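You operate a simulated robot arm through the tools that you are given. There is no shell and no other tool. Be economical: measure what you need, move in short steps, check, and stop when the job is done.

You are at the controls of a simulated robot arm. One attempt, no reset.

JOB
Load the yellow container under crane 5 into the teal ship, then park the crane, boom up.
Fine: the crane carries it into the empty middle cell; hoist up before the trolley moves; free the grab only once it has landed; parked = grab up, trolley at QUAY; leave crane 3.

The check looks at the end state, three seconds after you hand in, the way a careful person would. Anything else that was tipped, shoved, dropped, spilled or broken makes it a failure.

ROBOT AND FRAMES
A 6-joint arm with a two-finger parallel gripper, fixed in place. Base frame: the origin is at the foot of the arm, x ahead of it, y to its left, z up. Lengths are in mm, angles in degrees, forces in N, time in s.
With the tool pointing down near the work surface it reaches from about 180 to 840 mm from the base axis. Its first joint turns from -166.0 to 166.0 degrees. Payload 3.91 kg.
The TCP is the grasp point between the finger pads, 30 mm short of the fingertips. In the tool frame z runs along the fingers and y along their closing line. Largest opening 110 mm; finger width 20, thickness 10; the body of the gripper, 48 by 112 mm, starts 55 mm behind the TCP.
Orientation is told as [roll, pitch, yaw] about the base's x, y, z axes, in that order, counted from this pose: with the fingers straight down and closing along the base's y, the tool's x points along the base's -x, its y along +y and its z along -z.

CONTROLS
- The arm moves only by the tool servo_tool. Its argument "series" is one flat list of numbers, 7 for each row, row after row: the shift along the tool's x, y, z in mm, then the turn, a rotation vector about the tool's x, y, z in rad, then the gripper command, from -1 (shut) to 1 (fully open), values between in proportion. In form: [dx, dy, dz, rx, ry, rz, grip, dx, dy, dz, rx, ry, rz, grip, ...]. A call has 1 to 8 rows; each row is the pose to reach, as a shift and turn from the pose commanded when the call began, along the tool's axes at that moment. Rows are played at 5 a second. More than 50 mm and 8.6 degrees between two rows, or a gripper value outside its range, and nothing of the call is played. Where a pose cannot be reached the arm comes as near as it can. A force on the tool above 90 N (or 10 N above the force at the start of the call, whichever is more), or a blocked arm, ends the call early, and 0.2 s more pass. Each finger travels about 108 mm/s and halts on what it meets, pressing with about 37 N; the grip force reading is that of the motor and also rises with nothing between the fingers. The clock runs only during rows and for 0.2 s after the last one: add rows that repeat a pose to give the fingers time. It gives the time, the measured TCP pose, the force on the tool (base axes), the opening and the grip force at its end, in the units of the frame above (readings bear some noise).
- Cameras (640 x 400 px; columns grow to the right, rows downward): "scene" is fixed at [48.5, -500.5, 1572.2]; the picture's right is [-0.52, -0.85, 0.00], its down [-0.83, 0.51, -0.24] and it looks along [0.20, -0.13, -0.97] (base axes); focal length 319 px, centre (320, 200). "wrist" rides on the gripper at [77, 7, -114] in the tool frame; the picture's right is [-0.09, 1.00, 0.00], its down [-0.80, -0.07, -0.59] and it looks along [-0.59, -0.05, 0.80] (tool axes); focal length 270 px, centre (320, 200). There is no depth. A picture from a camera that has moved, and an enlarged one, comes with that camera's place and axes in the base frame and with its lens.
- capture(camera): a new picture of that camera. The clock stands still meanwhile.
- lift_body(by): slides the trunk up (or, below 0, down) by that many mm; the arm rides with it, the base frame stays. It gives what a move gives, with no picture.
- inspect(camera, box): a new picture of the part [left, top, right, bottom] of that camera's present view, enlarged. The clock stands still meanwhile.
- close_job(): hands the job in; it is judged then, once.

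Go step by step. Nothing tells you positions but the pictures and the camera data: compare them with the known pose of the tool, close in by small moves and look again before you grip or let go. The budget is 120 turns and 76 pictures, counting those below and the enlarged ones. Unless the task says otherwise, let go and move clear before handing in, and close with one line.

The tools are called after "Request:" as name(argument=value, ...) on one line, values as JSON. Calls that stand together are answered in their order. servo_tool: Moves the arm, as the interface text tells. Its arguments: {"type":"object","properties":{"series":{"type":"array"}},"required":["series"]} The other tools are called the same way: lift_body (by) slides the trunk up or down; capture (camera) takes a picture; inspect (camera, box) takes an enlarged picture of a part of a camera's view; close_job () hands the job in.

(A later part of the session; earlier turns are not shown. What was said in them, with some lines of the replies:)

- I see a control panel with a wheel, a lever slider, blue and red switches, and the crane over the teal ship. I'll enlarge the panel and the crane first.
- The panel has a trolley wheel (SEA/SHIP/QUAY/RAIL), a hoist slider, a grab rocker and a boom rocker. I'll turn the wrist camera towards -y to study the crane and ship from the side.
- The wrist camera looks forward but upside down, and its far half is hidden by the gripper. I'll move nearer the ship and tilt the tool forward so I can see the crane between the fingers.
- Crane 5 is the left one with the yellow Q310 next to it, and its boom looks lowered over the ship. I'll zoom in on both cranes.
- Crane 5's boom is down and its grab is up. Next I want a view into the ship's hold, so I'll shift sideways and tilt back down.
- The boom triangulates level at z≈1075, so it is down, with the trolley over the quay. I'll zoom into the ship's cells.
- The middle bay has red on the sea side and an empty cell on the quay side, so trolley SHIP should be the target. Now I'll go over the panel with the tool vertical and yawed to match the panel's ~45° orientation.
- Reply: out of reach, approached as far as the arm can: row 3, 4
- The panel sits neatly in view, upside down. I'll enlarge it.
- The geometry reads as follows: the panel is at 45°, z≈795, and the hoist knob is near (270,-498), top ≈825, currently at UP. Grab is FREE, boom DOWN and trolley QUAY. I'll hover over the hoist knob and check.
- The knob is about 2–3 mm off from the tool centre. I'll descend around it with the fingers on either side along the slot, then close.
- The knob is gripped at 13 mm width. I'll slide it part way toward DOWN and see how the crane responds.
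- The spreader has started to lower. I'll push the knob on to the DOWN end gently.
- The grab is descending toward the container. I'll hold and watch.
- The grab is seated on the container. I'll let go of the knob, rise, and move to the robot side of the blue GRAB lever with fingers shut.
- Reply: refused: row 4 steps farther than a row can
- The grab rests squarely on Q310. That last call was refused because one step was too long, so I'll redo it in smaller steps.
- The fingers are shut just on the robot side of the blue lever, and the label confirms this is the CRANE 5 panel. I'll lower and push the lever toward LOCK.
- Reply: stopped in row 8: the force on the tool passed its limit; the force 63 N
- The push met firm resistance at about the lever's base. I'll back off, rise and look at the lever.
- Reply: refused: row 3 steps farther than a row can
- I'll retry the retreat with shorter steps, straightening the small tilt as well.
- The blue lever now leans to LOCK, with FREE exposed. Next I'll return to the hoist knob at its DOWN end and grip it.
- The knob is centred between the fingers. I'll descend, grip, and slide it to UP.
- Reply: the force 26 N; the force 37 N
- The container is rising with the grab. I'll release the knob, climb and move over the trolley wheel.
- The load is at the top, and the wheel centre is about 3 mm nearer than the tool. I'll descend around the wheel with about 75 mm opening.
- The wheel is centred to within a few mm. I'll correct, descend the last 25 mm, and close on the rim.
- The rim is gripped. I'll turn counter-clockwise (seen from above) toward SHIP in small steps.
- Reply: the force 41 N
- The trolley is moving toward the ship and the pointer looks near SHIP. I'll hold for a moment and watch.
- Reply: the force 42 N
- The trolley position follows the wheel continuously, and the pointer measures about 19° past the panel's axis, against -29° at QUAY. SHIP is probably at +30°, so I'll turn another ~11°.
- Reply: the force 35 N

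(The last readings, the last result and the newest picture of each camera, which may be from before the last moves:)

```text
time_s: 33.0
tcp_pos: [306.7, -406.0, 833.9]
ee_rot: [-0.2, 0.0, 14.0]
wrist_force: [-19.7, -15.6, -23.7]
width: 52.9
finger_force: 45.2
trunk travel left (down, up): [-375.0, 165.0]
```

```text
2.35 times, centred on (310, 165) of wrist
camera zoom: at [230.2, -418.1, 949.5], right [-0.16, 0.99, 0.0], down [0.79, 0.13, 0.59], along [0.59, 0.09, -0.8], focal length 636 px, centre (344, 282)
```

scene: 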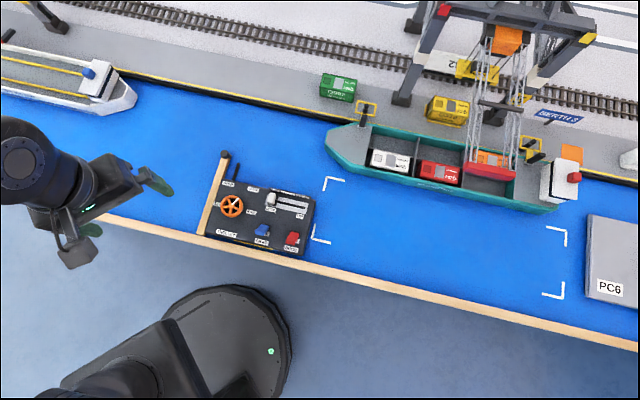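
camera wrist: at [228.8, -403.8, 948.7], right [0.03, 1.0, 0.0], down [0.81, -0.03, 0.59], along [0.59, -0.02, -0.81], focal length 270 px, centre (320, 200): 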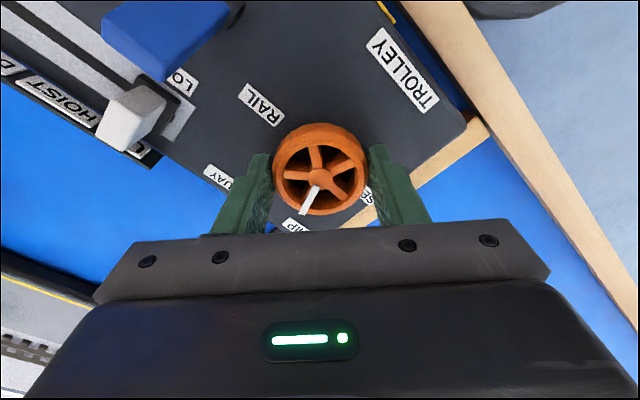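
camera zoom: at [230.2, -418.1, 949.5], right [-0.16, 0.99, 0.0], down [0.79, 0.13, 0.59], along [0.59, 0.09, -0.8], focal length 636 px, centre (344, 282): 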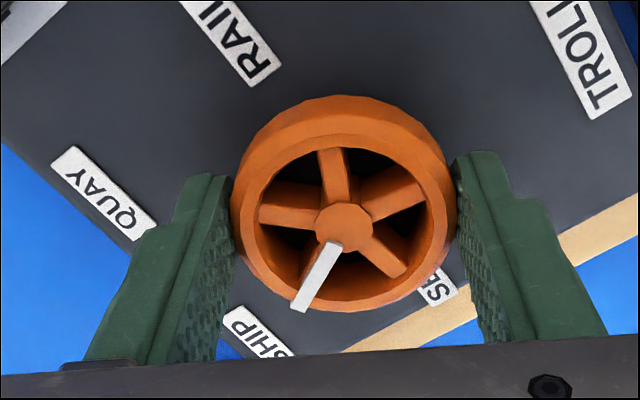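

The pointer is now symmetric to the QUAY setting, on SHIP, and the trolley geometry puts the load about over the empty cell (~790 along the crane axis). I'll release the wheel, climb and look.

Request:
servo_tool(series=[0, 0, 0, 0, 0, 0, -0.05, 0, 0, 0, 0, 0, 0, 0.3, 0, 0, 0, 0, 0, 0, 0.3, 0, 0, -45, 0, 0, 0, 0.3, 0, 0, -90, 0, 0, 0, 0.3])

Request:
servo_tool(series=[0, 0, 0, 0, 0, 0.14, 0, 0, 0, 0, 0, 0, 0.28, 0, 0, 0, 0, 0, 0, 0.42, 0, 0, 0, 0, 0, 0, 0.56, 0, 0, 0, 0, 0, 0, 0.7, 0, 0, 0, 0, 0, 0, 0.84, 0, 0, 0, 0, 0, 0, 0.98, 0, 0, 0, 0, 0, 0, 1.03, 0])

Request:
capture(camera="wrist")

Request:
inspect(camera="scene", box=[400, 50, 580, 190])

```text
time_s: 34.2
tcp_pos: [306.3, -405.6, 927.8]
ee_rot: [-0.3, 0.1, 13.9]
wrist_force: [0.7, 0.5, -0.1]
width: 71.5
finger_force: 0.0
trunk travel left (down, up): [-375.0, 165.0]
```

```text
time_s: 36.0
tcp_pos: [308.0, -404.0, 925.0]
ee_rot: [-0.3, -0.2, -45.1]
wrist_force: [0.0, -0.7, 0.5]
width: 54.8
finger_force: 0.0
trunk travel left (down, up): [-375.0, 165.0]
```

```text
34 pictures are left
camera wrist: at [257.8, -343.5, 1039.4], right [0.77, 0.64, 0.0], down [0.52, -0.61, 0.6], along [0.38, -0.46, -0.8], focal length 270 px, centre (320, 200)
```

wrist: 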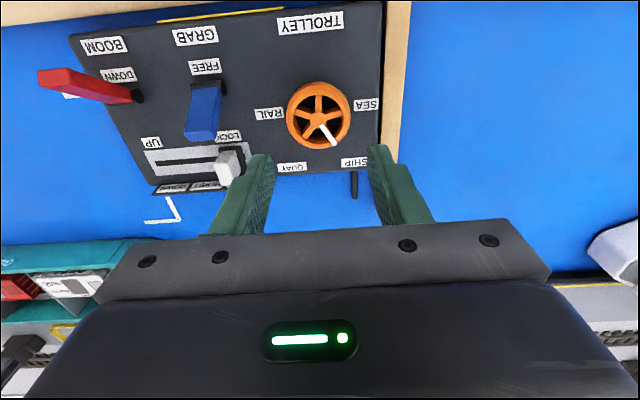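

```text
2.86 times, centred on (490, 120) of scene
camera zoom: at [48.5, -500.5, 1572.2], right [-0.52, -0.85, 0.0], down [-0.83, 0.51, -0.24], along [0.2, -0.13, -0.97], focal length 911 px, centre (-166, 429)
```

zoom: 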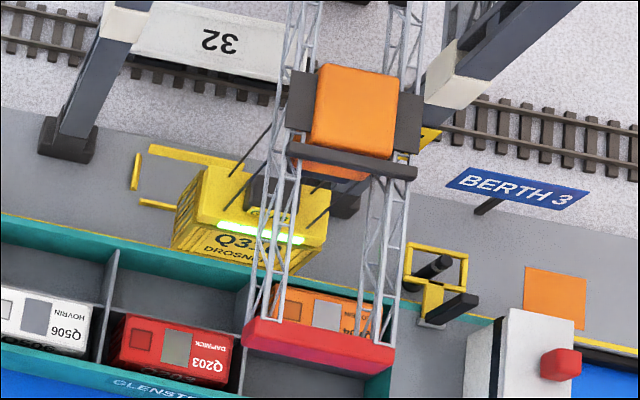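

The wheel points at SHIP. Now I'll grip the hoist knob again and lower part way to check alignment with the cell.

Request:
servo_tool(series=[-14, -32, 0, 0, 0, 0, 0, -28, -64, 0, 0, 0, 0, 0, -42, -96, 10, 0, 0, 0, 0, -42, -96, 50, 0, 0, 0, 0, -42, -96, 88, 0, 0, 0, 0, -42, -96, 88, 0, 0, 0, -1, -42, -96, 88, 0, 0, 0, -1])

Request:
servo_tool(series=[0, -10, 0, 0, 0, 0, -1, 0, -20, 0, 0, 0, 0, -1, 0, -30, 0, 0, 0, 0, -1, 0, -30, 0, 0, 0, 0, -1, 0, -30, 0, 0, 0, 0, -1, 0, -30, 0, 0, 0, 0, -1, 0, -30, 0, 0, 0, 0, -1, 0, -30, 0, 0, 0, 0, -1])

Request:
inspect(camera="scene", box=[400, 50, 580, 190])

```text
time_s: 37.6
tcp_pos: [270.9, -502.6, 836.6]
ee_rot: [-0.2, -0.2, -45.0]
wrist_force: [1.6, -0.6, -1.9]
width: 13.5
finger_force: 45.1
trunk travel left (down, up): [-375.0, 165.0]
```

```text
time_s: 39.4
tcp_pos: [249.4, -524.5, 835.7]
ee_rot: [-0.1, -0.1, -45.0]
wrist_force: [8.9, -8.6, -8.4]
width: 13.7
finger_force: 45.0
trunk travel left (down, up): [-375.0, 165.0]
```

```text
2.86 times, centred on (490, 120) of scene
camera zoom: at [48.5, -500.5, 1572.2], right [-0.52, -0.85, 0.0], down [-0.83, 0.51, -0.24], along [0.2, -0.13, -0.97], focal length 911 px, centre (-166, 429)
```

zoom: 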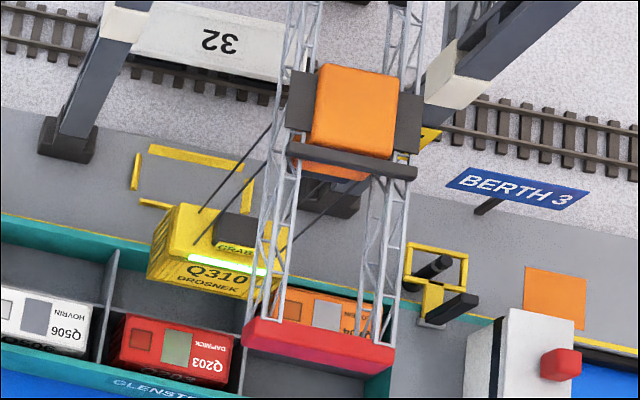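

It descends along the expected line toward the cell. I'll lower a bit more and check again.

Request:
servo_tool(series=[0, -8, 0, 0, 0, 0, -1, 0, -16, 0, 0, 0, 0, -1, 0, -16, 0, 0, 0, 0, -1, 0, -16, 0, 0, 0, 0, -1, 0, -16, 0, 0, 0, 0, -1, 0, -16, 0, 0, 0, 0, -1, 0, -16, 0, 0, 0, 0, -1])

Request:
inspect(camera="scene", box=[400, 50, 580, 190])

```text
time_s: 41.0
tcp_pos: [236.7, -535.7, 836.3]
ee_rot: [-0.3, -0.1, -45.0]
wrist_force: [5.2, -5.5, -11.3]
width: 13.1
finger_force: 45.5
trunk travel left (down, up): [-375.0, 165.0]
```

```text
2.86 times, centred on (490, 120) of scene
camera zoom: at [48.5, -500.5, 1572.2], right [-0.52, -0.85, 0.0], down [-0.83, 0.51, -0.24], along [0.2, -0.13, -0.97], focal length 911 px, centre (-166, 429)
```

zoom: 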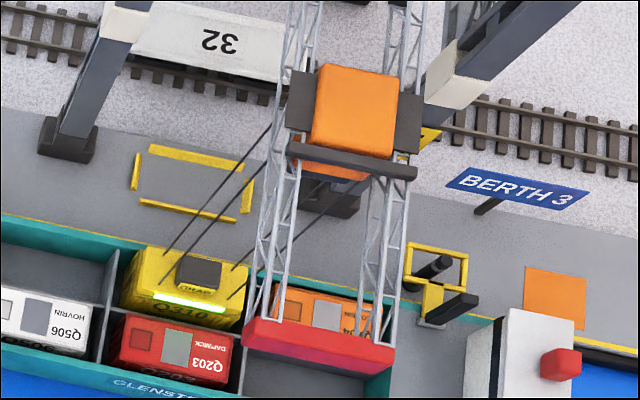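

It sits squarely between the bulkheads, clear of the red container. I'll lower it the rest of the way.

Request:
servo_tool(series=[0, -5, 0, 0, 0, 0, -1, 0, -10, 0, 0, 0, 0, -1, 0, -15, 0, 0, 0, 0, -1, 0, -19, 0, 0, 0, 0, -1, 0, -19, 0, 0, 0, 0, -1, 0, -19, 0, 0, 0, 0, -1, 0, -19, 0, 0, 0, 0, -1, 0, -19, 0, 0, 0, 0, -1])

Request:
inspect(camera="scene", box=[400, 50, 580, 190])

```text
time_s: 42.8
tcp_pos: [224.9, -548.6, 836.8]
ee_rot: [-0.2, -0.1, -45.0]
wrist_force: [8.7, -8.1, -20.8]
width: 13.5
finger_force: 44.8
trunk travel left (down, up): [-375.0, 165.0]
```

```text
2.86 times, centred on (490, 120) of scene
camera zoom: at [48.5, -500.5, 1572.2], right [-0.52, -0.85, 0.0], down [-0.83, 0.51, -0.24], along [0.2, -0.13, -0.97], focal length 911 px, centre (-166, 429)
```

zoom: 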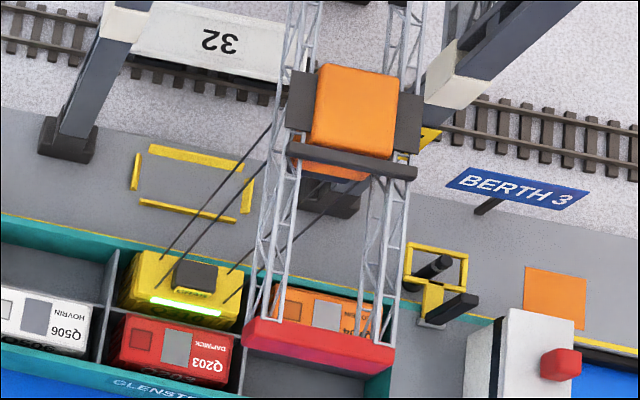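

The load has settled in the cell at the end of the hoist travel. I'll release the knob and move to the quay side of the blue lever with shut fingers.

Request:
servo_tool(series=[0, 0, 0, 0, 0, 0, -0.3, 0, 0, 0, 0, 0, 0, -0.2, 0, 0, -40, 0, 0, 0, -0.2, 0, 10, -75, 0, 0, 0, -0.5, 5, 40, -75, 0, 0, 0, -1, 12, 68, -75, 0, 0, 0, -1, 12, 68, -75, 0, 0, 0, -1])

Request:
capture(camera="wrist")

Request:
inspect(camera="scene", box=[420, 100, 510, 170])

```text
time_s: 44.4
tcp_pos: [264.4, -491.1, 913.4]
ee_rot: [-0.3, -0.1, -45.0]
wrist_force: [0.4, -1.2, -0.5]
width: 0.0
finger_force: 36.7
trunk travel left (down, up): [-375.0, 165.0]
```

```text
29 pictures are left
camera wrist: at [214.1, -430.1, 1026.7], right [0.77, 0.64, 0.0], down [0.52, -0.61, 0.6], along [0.38, -0.46, -0.8], focal length 270 px, centre (320, 200)
```

wrist: 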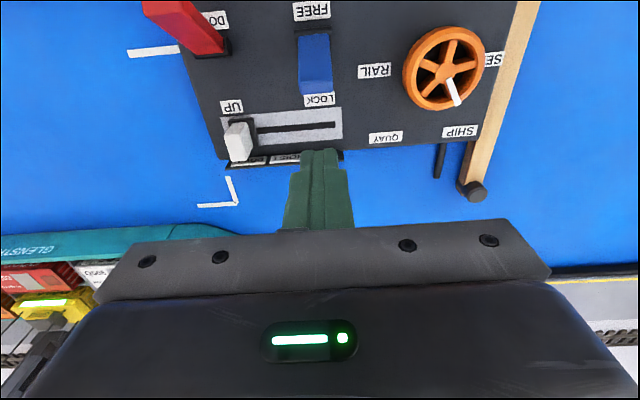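

```text
5.71 times, centred on (465, 135) of scene
camera zoom: at [48.5, -500.5, 1572.2], right [-0.52, -0.85, 0.0], down [-0.83, 0.51, -0.24], along [0.2, -0.13, -0.97], focal length 1821 px, centre (-509, 571)
```

zoom: 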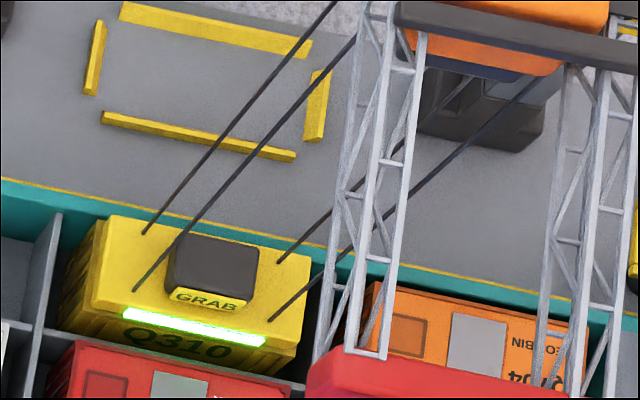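

The lever tip is about 15 mm ahead of the fingers. I'll lower and push it back to FREE.

Request:
servo_tool(series=[0, 0, 35, 0, 0, 0, -1, 0, 0, 68, 0, 0, 0, -1, 12, 0, 68, 0, 0, 0, -1, 22, 0, 68, 0, 0, 0, -1, 30, 0, 68, 0, 0, 0, -1, 38, 0, 68, 0, 0, 0, -1, 46, 0, 68, 0, 0, 0, -1, 54, 0, 68, 0, 0, 0, -1])

Request:
capture(camera="wrist")

```text
time_s: 46.2
tcp_pos: [230.4, -457.5, 845.4]
ee_rot: [-0.4, -0.8, -44.9]
wrist_force: [29.1, -19.8, 6.0]
width: 0.0
finger_force: 37.4
trunk travel left (down, up): [-375.0, 165.0]
```

```text
27 pictures are left
camera wrist: at [179.8, -396.8, 959.2], right [0.77, 0.64, -0.01], down [0.52, -0.61, 0.61], along [0.39, -0.47, -0.8], focal length 270 px, centre (320, 200)
```

wrist: 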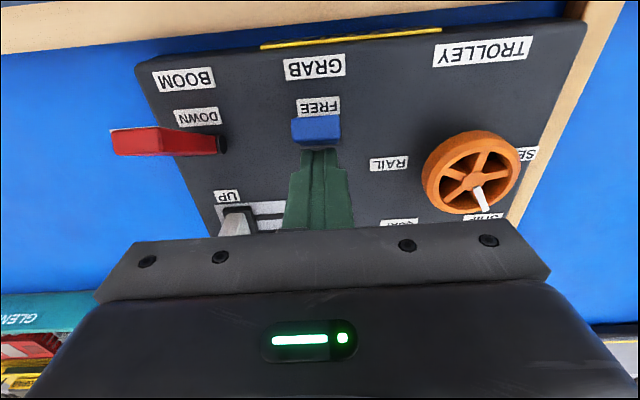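

The blue lever has flipped to FREE. I'll back off, rise, and look at both lever and grab light.

Request:
servo_tool(series=[-15, 0, 0, 0, 0, 0, -1, -25, 0, -35, 0, 0, 0, -1, -40, -30, -60, 0, 0, 0, -0.5, -66, -69, -60, 0, 0, 0, 0, -66, -69, -35, 0, 0, 0, 0])

Request:
capture(camera="wrist")

Request:
inspect(camera="scene", box=[420, 100, 510, 170])

```text
time_s: 47.4
tcp_pos: [223.5, -548.3, 879.7]
ee_rot: [-0.1, -0.2, -45.0]
wrist_force: [0.0, -0.6, 0.0]
width: 54.9
finger_force: 0.1
trunk travel left (down, up): [-375.0, 165.0]
```

```text
26 pictures are left
camera wrist: at [172.7, -489.3, 994.1], right [0.77, 0.64, 0.0], down [0.52, -0.61, 0.6], along [0.38, -0.46, -0.8], focal length 270 px, centre (320, 200)
```

wrist: 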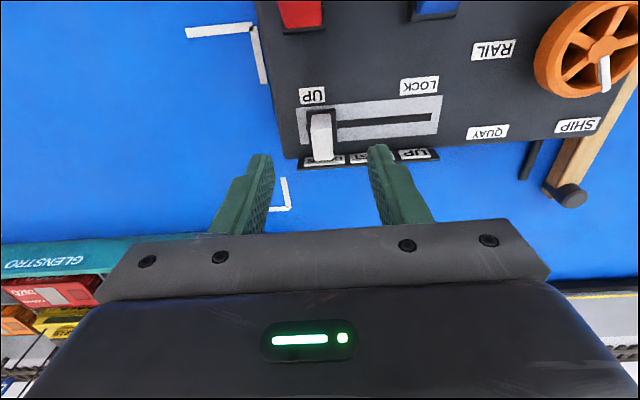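

```text
5.71 times, centred on (465, 135) of scene
camera zoom: at [48.5, -500.5, 1572.2], right [-0.52, -0.85, 0.0], down [-0.83, 0.51, -0.24], along [0.2, -0.13, -0.97], focal length 1821 px, centre (-509, 571)
```

zoom: 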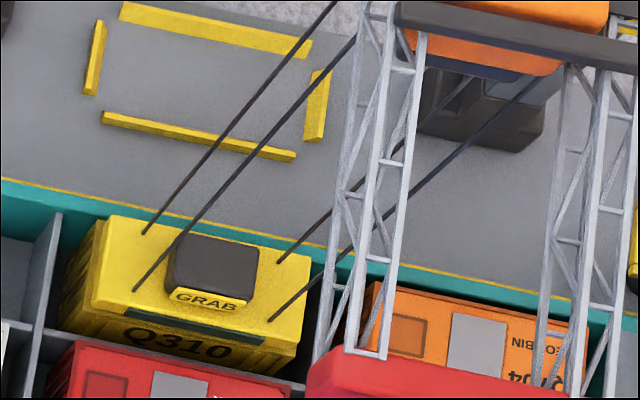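

The lock light is off and the container is freed in place. I'll grip the hoist knob and slide it to UP.

Request:
servo_tool(series=[0, 0, 43, 0, 0, 0, 0, 0, 0, 43, 0, 0, 0, -1, 0, 0, 43, 0, 0, 0, -1, 0, 15, 43, 0, 0, 0, -1, 0, 30, 43, 0, 0, 0, -1, 0, 45, 43, 0, 0, 0, -1, 0, 58, 43, 0, 0, 0, -1, 0, 66, 43, 0, 0, 0, -1])

Request:
servo_tool(series=[0, 2, 0, 0, 0, 0, -1, 0, 3, 0, 0, 0, 0, -1, 0, 3, 0, 0, 0, 0, -1, 0, 3, 0, 0, 0, 0, -1, 0, 3, 0, 0, 0, 0, -1, 0, 3, 0, 0, 0, 0, -1, 0, 3, 0, 0, 0, 0, -1])

Request:
inspect(camera="scene", box=[400, 50, 580, 190])

```text
time_s: 49.2
tcp_pos: [269.1, -502.1, 836.2]
ee_rot: [-0.3, -0.2, -44.9]
wrist_force: [9.3, -6.6, -4.8]
width: 13.2
finger_force: 45.6
trunk travel left (down, up): [-375.0, 165.0]
```

```text
time_s: 50.8
tcp_pos: [273.0, -499.8, 837.4]
ee_rot: [-0.2, -0.1, -45.0]
wrist_force: [7.7, -6.7, -6.0]
width: 13.7
finger_force: 44.6
trunk travel left (down, up): [-375.0, 165.0]
```

```text
2.86 times, centred on (490, 120) of scene
camera zoom: at [48.5, -500.5, 1572.2], right [-0.52, -0.85, 0.0], down [-0.83, 0.51, -0.24], along [0.2, -0.13, -0.97], focal length 911 px, centre (-166, 429)
```

zoom: 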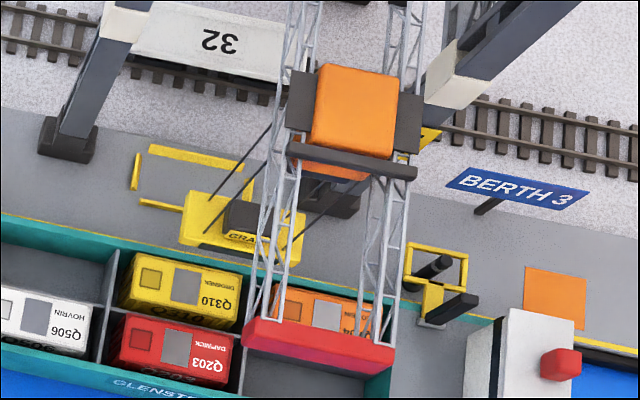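

Q310 is in place and the grab is rising empty. I'll release the knob, go over the wheel, and turn the wrist to where it last held the wheel.

Request:
servo_tool(series=[0, 0, 0, 0, 0, 0, -0.2, 0, 0, 0, 0, 0, 0, 0, 0, 0, -45, 0, 0, 0, 0.1, 0, 0, -88, 0, 0, 0, 0.3, 14, 30, -88, 0, 0, 0, 0.36, 28, 60, -88, 0, 0, 0, 0.36, 43, 90, -88, 0, 0, 0, 0.36])

Request:
servo_tool(series=[0, 0, 0, 0, 0, -0.14, 0.36, 0, 0, 0, 0, 0, -0.28, 0.36, 0, 0, 0, 0, 0, -0.42, 0.36, 0, 0, 0, 0, 0, -0.56, 0.36, 0, 0, 0, 0, 0, -0.7, 0.36, 0, 0, 0, 0, 0, -0.84, 0.36, 0, 0, 0, 0, 0, -0.98, 0.36, 0, 0, 0, 0, 0, -1.03, 0.36])

Request:
inspect(camera="scene", box=[310, 0, 640, 220])

Request:
capture(camera="wrist")

```text
time_s: 52.4
tcp_pos: [305.3, -406.2, 923.3]
ee_rot: [-0.2, -0.4, -45.0]
wrist_force: [-0.6, 0.5, -0.3]
width: 74.9
finger_force: 0.1
trunk travel left (down, up): [-375.0, 165.0]
```

```text
time_s: 54.2
tcp_pos: [304.3, -404.8, 925.3]
ee_rot: [-0.3, 0.1, 14.2]
wrist_force: [-0.1, 0.4, -0.2]
width: 74.7
finger_force: 0.0
trunk travel left (down, up): [-375.0, 165.0]
```

```text
1.82 times, centred on (475, 110) of scene
camera zoom: at [48.5, -500.5, 1572.2], right [-0.52, -0.85, 0.0], down [-0.83, 0.51, -0.24], along [0.2, -0.13, -0.97], focal length 580 px, centre (38, 364)
```

zoom: 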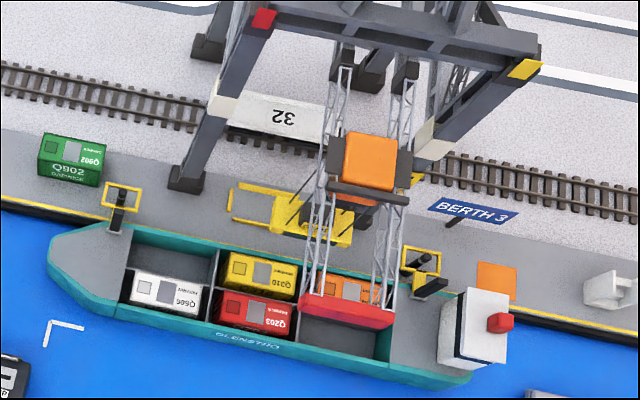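

```text
22 pictures are left
camera wrist: at [228.3, -416.9, 1039.2], right [-0.16, 0.99, -0.01], down [0.79, 0.13, 0.59], along [0.59, 0.09, -0.8], focal length 270 px, centre (320, 200)
```

wrist: 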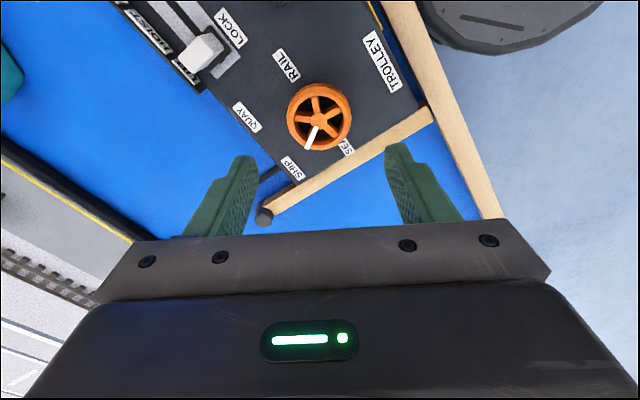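

The grab is up and the wheel is centred below. I'll descend, grip the rim, then turn back to QUAY.

Request:
servo_tool(series=[-1.8, -1, 45, 0, 0, 0, 0.36, -1.8, -1, 91, 0, 0, 0, 0.36, -1.8, -1, 91, 0, 0, 0, 0, -1.8, -1, 91, 0, 0, 0, -1, -1.8, -1, 91, 0, 0, 0, -1])

Request:
servo_tool(series=[0, 0, 0, 0, 0, 0.13, -1, 0, 0, 0, 0, 0, 0.26, -1, 0, 0, 0, 0, 0, 0.39, -1, 0, 0, 0, 0, 0, 0.52, -1, 0, 0, 0, 0, 0, 0.65, -1, 0, 0, 0, 0, 0, 0.78, -1, 0, 0, 0, 0, 0, 0.91, -1, 0, 0, 0, 0, 0, 1.03, -1])

Request:
servo_tool(series=[0, 0, 0, 0, 0, 0, -1, 0, 0, 0, 0, 0, 0, -1, 0, 0, 0, 0, 0, 0, -1, 0, 0, 0, 0, 0, 0, -1])

Request:
inspect(camera="scene", box=[310, 0, 640, 220])

Request:
capture(camera="wrist")

```text
time_s: 55.4
tcp_pos: [309.7, -406.2, 833.7]
ee_rot: [-0.3, 0.1, 14.0]
wrist_force: [-1.5, 4.5, -2.8]
width: 53.4
finger_force: 45.4
trunk travel left (down, up): [-375.0, 165.0]
```

```text
time_s: 57.2
tcp_pos: [306.7, -406.9, 835.0]
ee_rot: [-0.4, -0.4, -45.2]
wrist_force: [11.4, 0.3, 16.3]
width: 53.4
finger_force: 45.3
trunk travel left (down, up): [-375.0, 165.0]
```

```text
time_s: 58.2
tcp_pos: [308.0, -406.9, 833.6]
ee_rot: [-0.4, -0.4, -44.9]
wrist_force: [13.8, -3.9, 22.3]
width: 53.4
finger_force: 44.9
trunk travel left (down, up): [-375.0, 165.0]
```

```text
1.82 times, centred on (475, 110) of scene
camera zoom: at [48.5, -500.5, 1572.2], right [-0.52, -0.85, 0.0], down [-0.83, 0.51, -0.24], along [0.2, -0.13, -0.97], focal length 580 px, centre (38, 364)
```

zoom: 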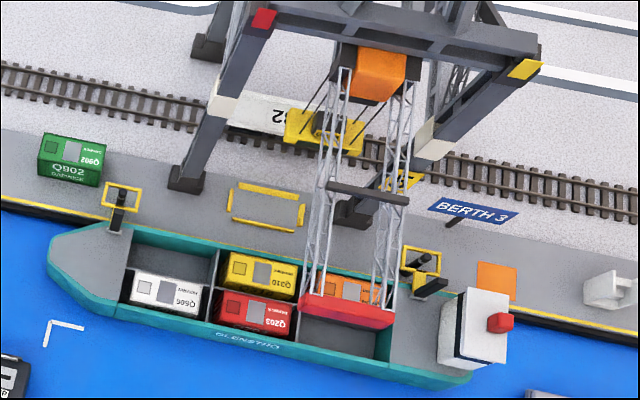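

```text
20 pictures are left
camera wrist: at [258.0, -346.6, 948.3], right [0.77, 0.64, 0.0], down [0.52, -0.61, 0.6], along [0.38, -0.46, -0.8], focal length 270 px, centre (320, 200)
```

wrist: 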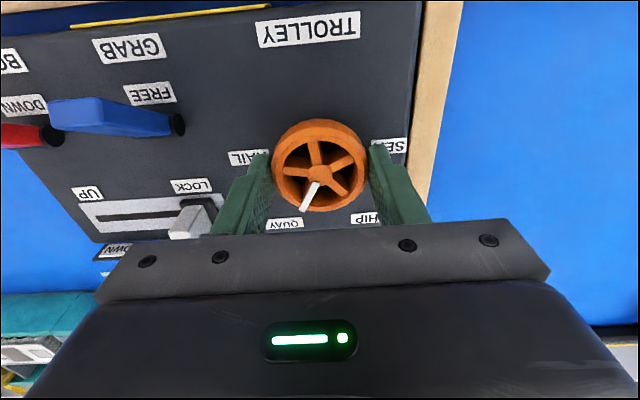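

The crane shows trolley at QUAY and grab up, as at the start. I'll release the wheel and move with shut fingers to the robot side of the red BOOM lever.

Request:
servo_tool(series=[0, 0, 0, 0, 0, 0, -0.05, 0, 0, 0, 0, 0, 0, 0.3, 0, 0, -45, 0, 0, 0, 0.36, 0, 0, -85, 0.006, 0.006, 0, 0, 20, -40, -85, 0.006, 0.006, 0, -1, 40, -80, -85, 0.006, 0.006, 0, -1, 60, -122, -85, 0.006, 0.006, 0, -1, 80, -164, -85, 0.006, 0.006, 0, -1])

Request:
capture(camera="wrist")

Request:
inspect(camera="scene", box=[190, 140, 340, 265])

```text
time_s: 60.0
tcp_pos: [135.2, -467.1, 919.0]
ee_rot: [-0.7, 0.1, -44.9]
wrist_force: [-0.3, 0.5, -0.1]
width: 0.0
finger_force: 37.2
trunk travel left (down, up): [-375.0, 165.0]
```

```text
19 pictures are left
camera wrist: at [85.0, -407.7, 1033.3], right [0.77, 0.64, -0.01], down [0.52, -0.61, 0.59], along [0.38, -0.46, -0.8], focal length 270 px, centre (320, 200)
```

wrist: 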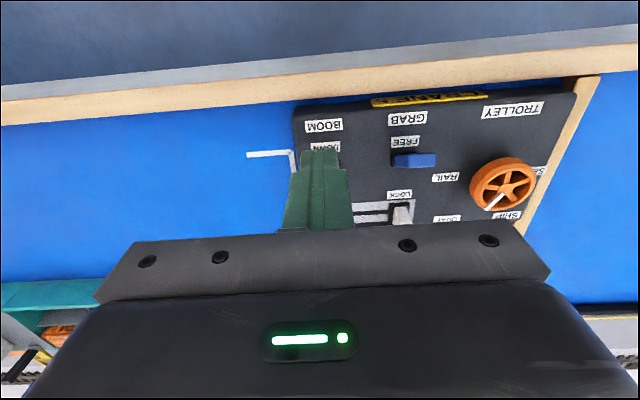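

```text
3.20 times, centred on (265, 202) of scene
camera zoom: at [48.5, -500.5, 1572.2], right [-0.52, -0.85, 0.0], down [-0.83, 0.51, -0.24], along [0.2, -0.13, -0.97], focal length 1020 px, centre (496, 192)
```

zoom: 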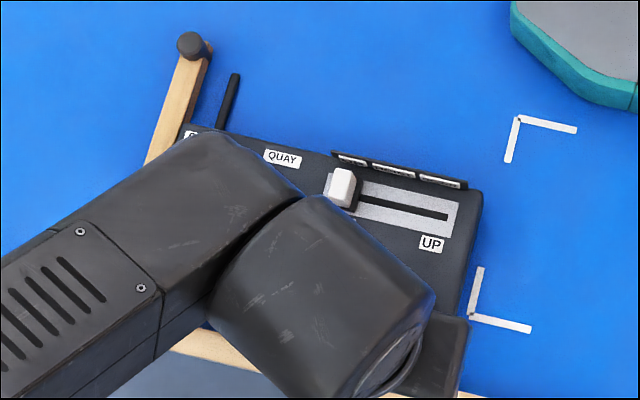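

The fingers are lined up with the red lever. I'll lower and push it toward UP.

Request:
servo_tool(series=[0, 0, 36, 0, 0, 0, -1, 0, 0, 73, 0, 0, 0, -1, -12, 0, 73, 0, 0, 0, -1, -22, 0, 73, 0, 0, 0, -1, -32, 0, 73, 0, 0, 0, -1, -42, 0, 73, 0, 0, 0, -1, -50, 0, 73, 0, 0, 0, -1])

Request:
capture(camera="wrist")

```text
time_s: 61.6
tcp_pos: [165.5, -498.2, 845.4]
ee_rot: [-0.4, 0.5, -45.2]
wrist_force: [-16.5, 16.7, 0.6]
width: 0.0
finger_force: 37.1
trunk travel left (down, up): [-375.0, 165.0]
```

```text
17 pictures are left
camera wrist: at [116.6, -439.1, 960.6], right [0.77, 0.64, -0.01], down [0.52, -0.62, 0.59], along [0.37, -0.46, -0.81], focal length 270 px, centre (320, 200)
```

wrist: 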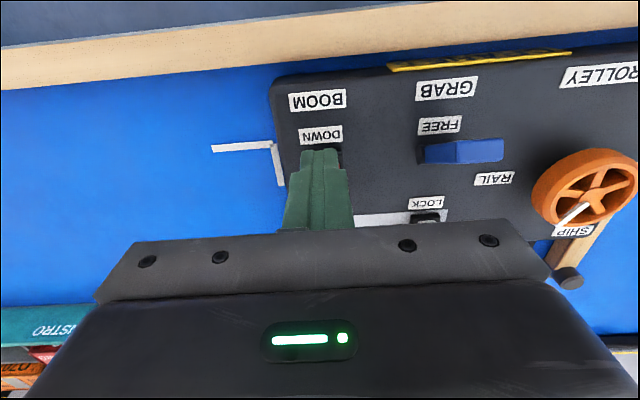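

The DOWN label is exposed now. I'll back off, rise and check the lever and boom.

Request:
servo_tool(series=[20, 0, 0, 0, 0, 0, -1, 45, 0, -10, 0, 0, 0, -1, 60, 20, -50, 0, 0, 0, -1, 60, 55, -80, 0, 0, 0, -1, 60, 100, -85, 0, 0, 0, -1, 60, 145, -90, 0, 0, 0, -1])

Request:
capture(camera="wrist")

Request:
capture(camera="scene")

```text
time_s: 63.0
tcp_pos: [231.1, -356.8, 937.4]
ee_rot: [-0.6, 0.1, -45.1]
wrist_force: [-0.1, -0.3, -0.5]
width: 0.0
finger_force: 36.2
trunk travel left (down, up): [-375.0, 165.0]
```

```text
16 pictures are left
camera wrist: at [181.8, -296.8, 1051.3], right [0.77, 0.64, -0.01], down [0.52, -0.61, 0.59], along [0.37, -0.46, -0.8], focal length 270 px, centre (320, 200)
```

wrist: 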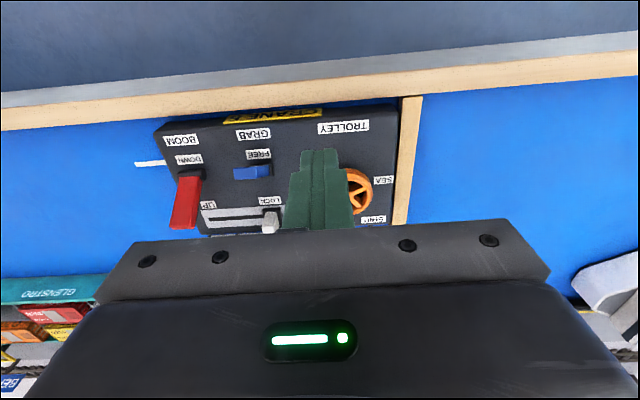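

```text
15 pictures are left
```

scene: 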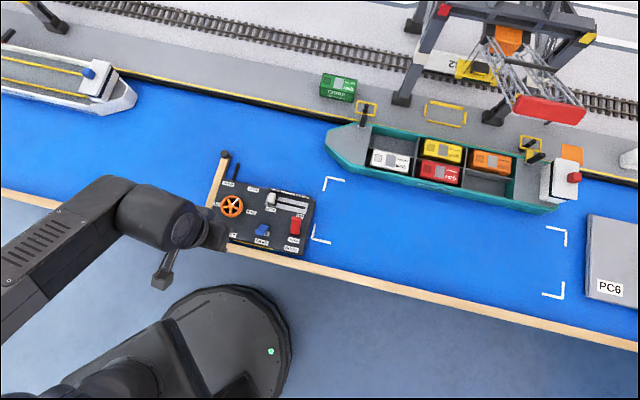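

The red lever is at UP and the boom is rising. I'll lift clear, wait, and do a final check.

Request:
servo_tool(series=[20, 0, -40, 0, 0, 0, -0.5, 40, 0, -80, 0, 0, 0, 0, 60, 0, -120, 0, 0, 0, 0, 60, 0, -120, 0, 0, 0, 0, 60, 0, -120, 0, 0, 0, 0, 60, 0, -120, 0, 0, 0, 0, 60, 0, -120, 0, 0, 0, 0, 60, 0, -120, 0, 0, 0, 0])

Request:
inspect(camera="scene", box=[310, 0, 640, 220])

Request:
inspect(camera="scene", box=[190, 140, 340, 265])

```text
time_s: 64.8
tcp_pos: [188.3, -313.0, 1053.5]
ee_rot: [-0.6, 0.2, -44.9]
wrist_force: [1.0, -0.3, -0.8]
width: 54.8
finger_force: 0.0
trunk travel left (down, up): [-375.0, 165.0]
```

```text
1.82 times, centred on (475, 110) of scene
camera zoom: at [48.5, -500.5, 1572.2], right [-0.52, -0.85, 0.0], down [-0.83, 0.51, -0.24], along [0.2, -0.13, -0.97], focal length 580 px, centre (38, 364)
```

zoom: 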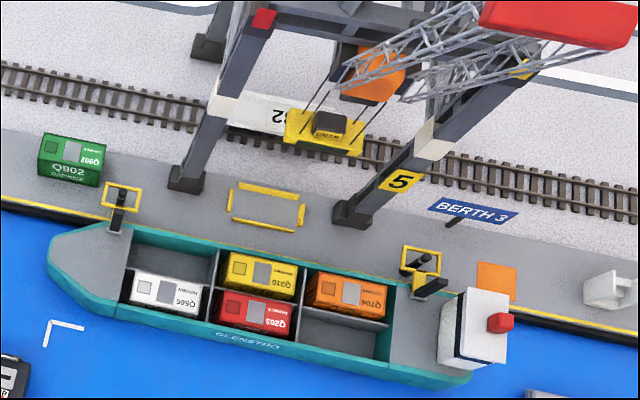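

```text
3.20 times, centred on (265, 202) of scene
camera zoom: at [48.5, -500.5, 1572.2], right [-0.52, -0.85, 0.0], down [-0.83, 0.51, -0.24], along [0.2, -0.13, -0.97], focal length 1020 px, centre (496, 192)
```

zoom: 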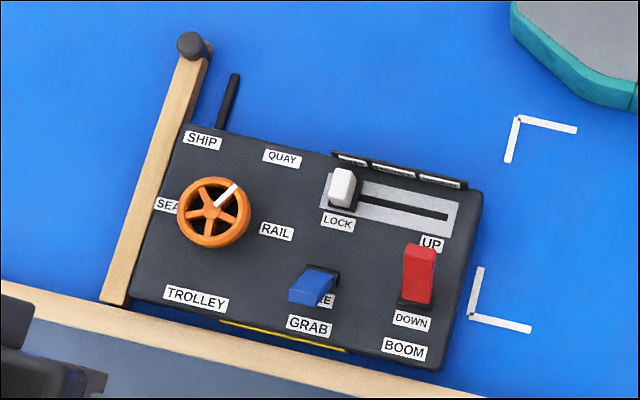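

The controls read QUAY, hoist UP, grab FREE and boom UP, with the boom still swinging up. I'll wait a little longer and confirm it has settled.

Request:
servo_tool(series=[0, 0, 0, 0, 0, 0, 0, 0, 0, 0, 0, 0, 0, 0, 0, 0, 0, 0, 0, 0, 0, 0, 0, 0, 0, 0, 0, 0, 0, 0, 0, 0, 0, 0, 0, 0, 0, 0, 0, 0, 0, 0, 0, 0, 0, 0, 0, 0, 0, 0, 0, 0, 0, 0, 0, 0])

Request:
servo_tool(series=[0, 0, 0, 0, 0, 0, 0, 0, 0, 0, 0, 0, 0, 0, 0, 0, 0, 0, 0, 0, 0, 0, 0, 0, 0, 0, 0, 0, 0, 0, 0, 0, 0, 0, 0, 0, 0, 0, 0, 0, 0, 0, 0, 0, 0, 0, 0, 0, 0, 0, 0, 0, 0, 0, 0, 0])

Request:
capture(camera="scene")

```text
time_s: 66.6
tcp_pos: [189.3, -314.3, 1054.9]
ee_rot: [-0.5, 0.1, -45.0]
wrist_force: [-0.7, 0.1, -0.1]
width: 54.9
finger_force: 0.1
trunk travel left (down, up): [-375.0, 165.0]
```

```text
time_s: 68.4
tcp_pos: [188.5, -314.0, 1053.9]
ee_rot: [-0.6, 0.1, -45.0]
wrist_force: [-0.1, -0.1, -0.3]
width: 54.9
finger_force: 0.0
trunk travel left (down, up): [-375.0, 165.0]
```

```text
12 pictures are left
```

scene: 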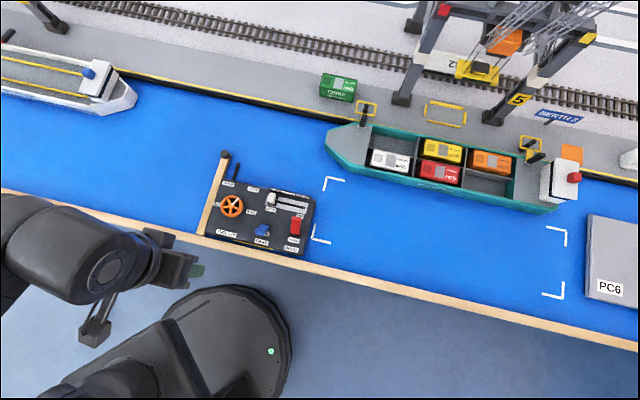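

The boom is raised out of view, the yellow Q310 is in the middle cell, the grab is up at QUAY, and nothing else has moved. I'm handing in now.

Request:
close_job()

```text
The job is handed in.
```

Crane 5 put the yellow container, Q310, in the teal ship's empty middle cell; the crane is parked with its grab up and free, trolley at QUAY and boom up.
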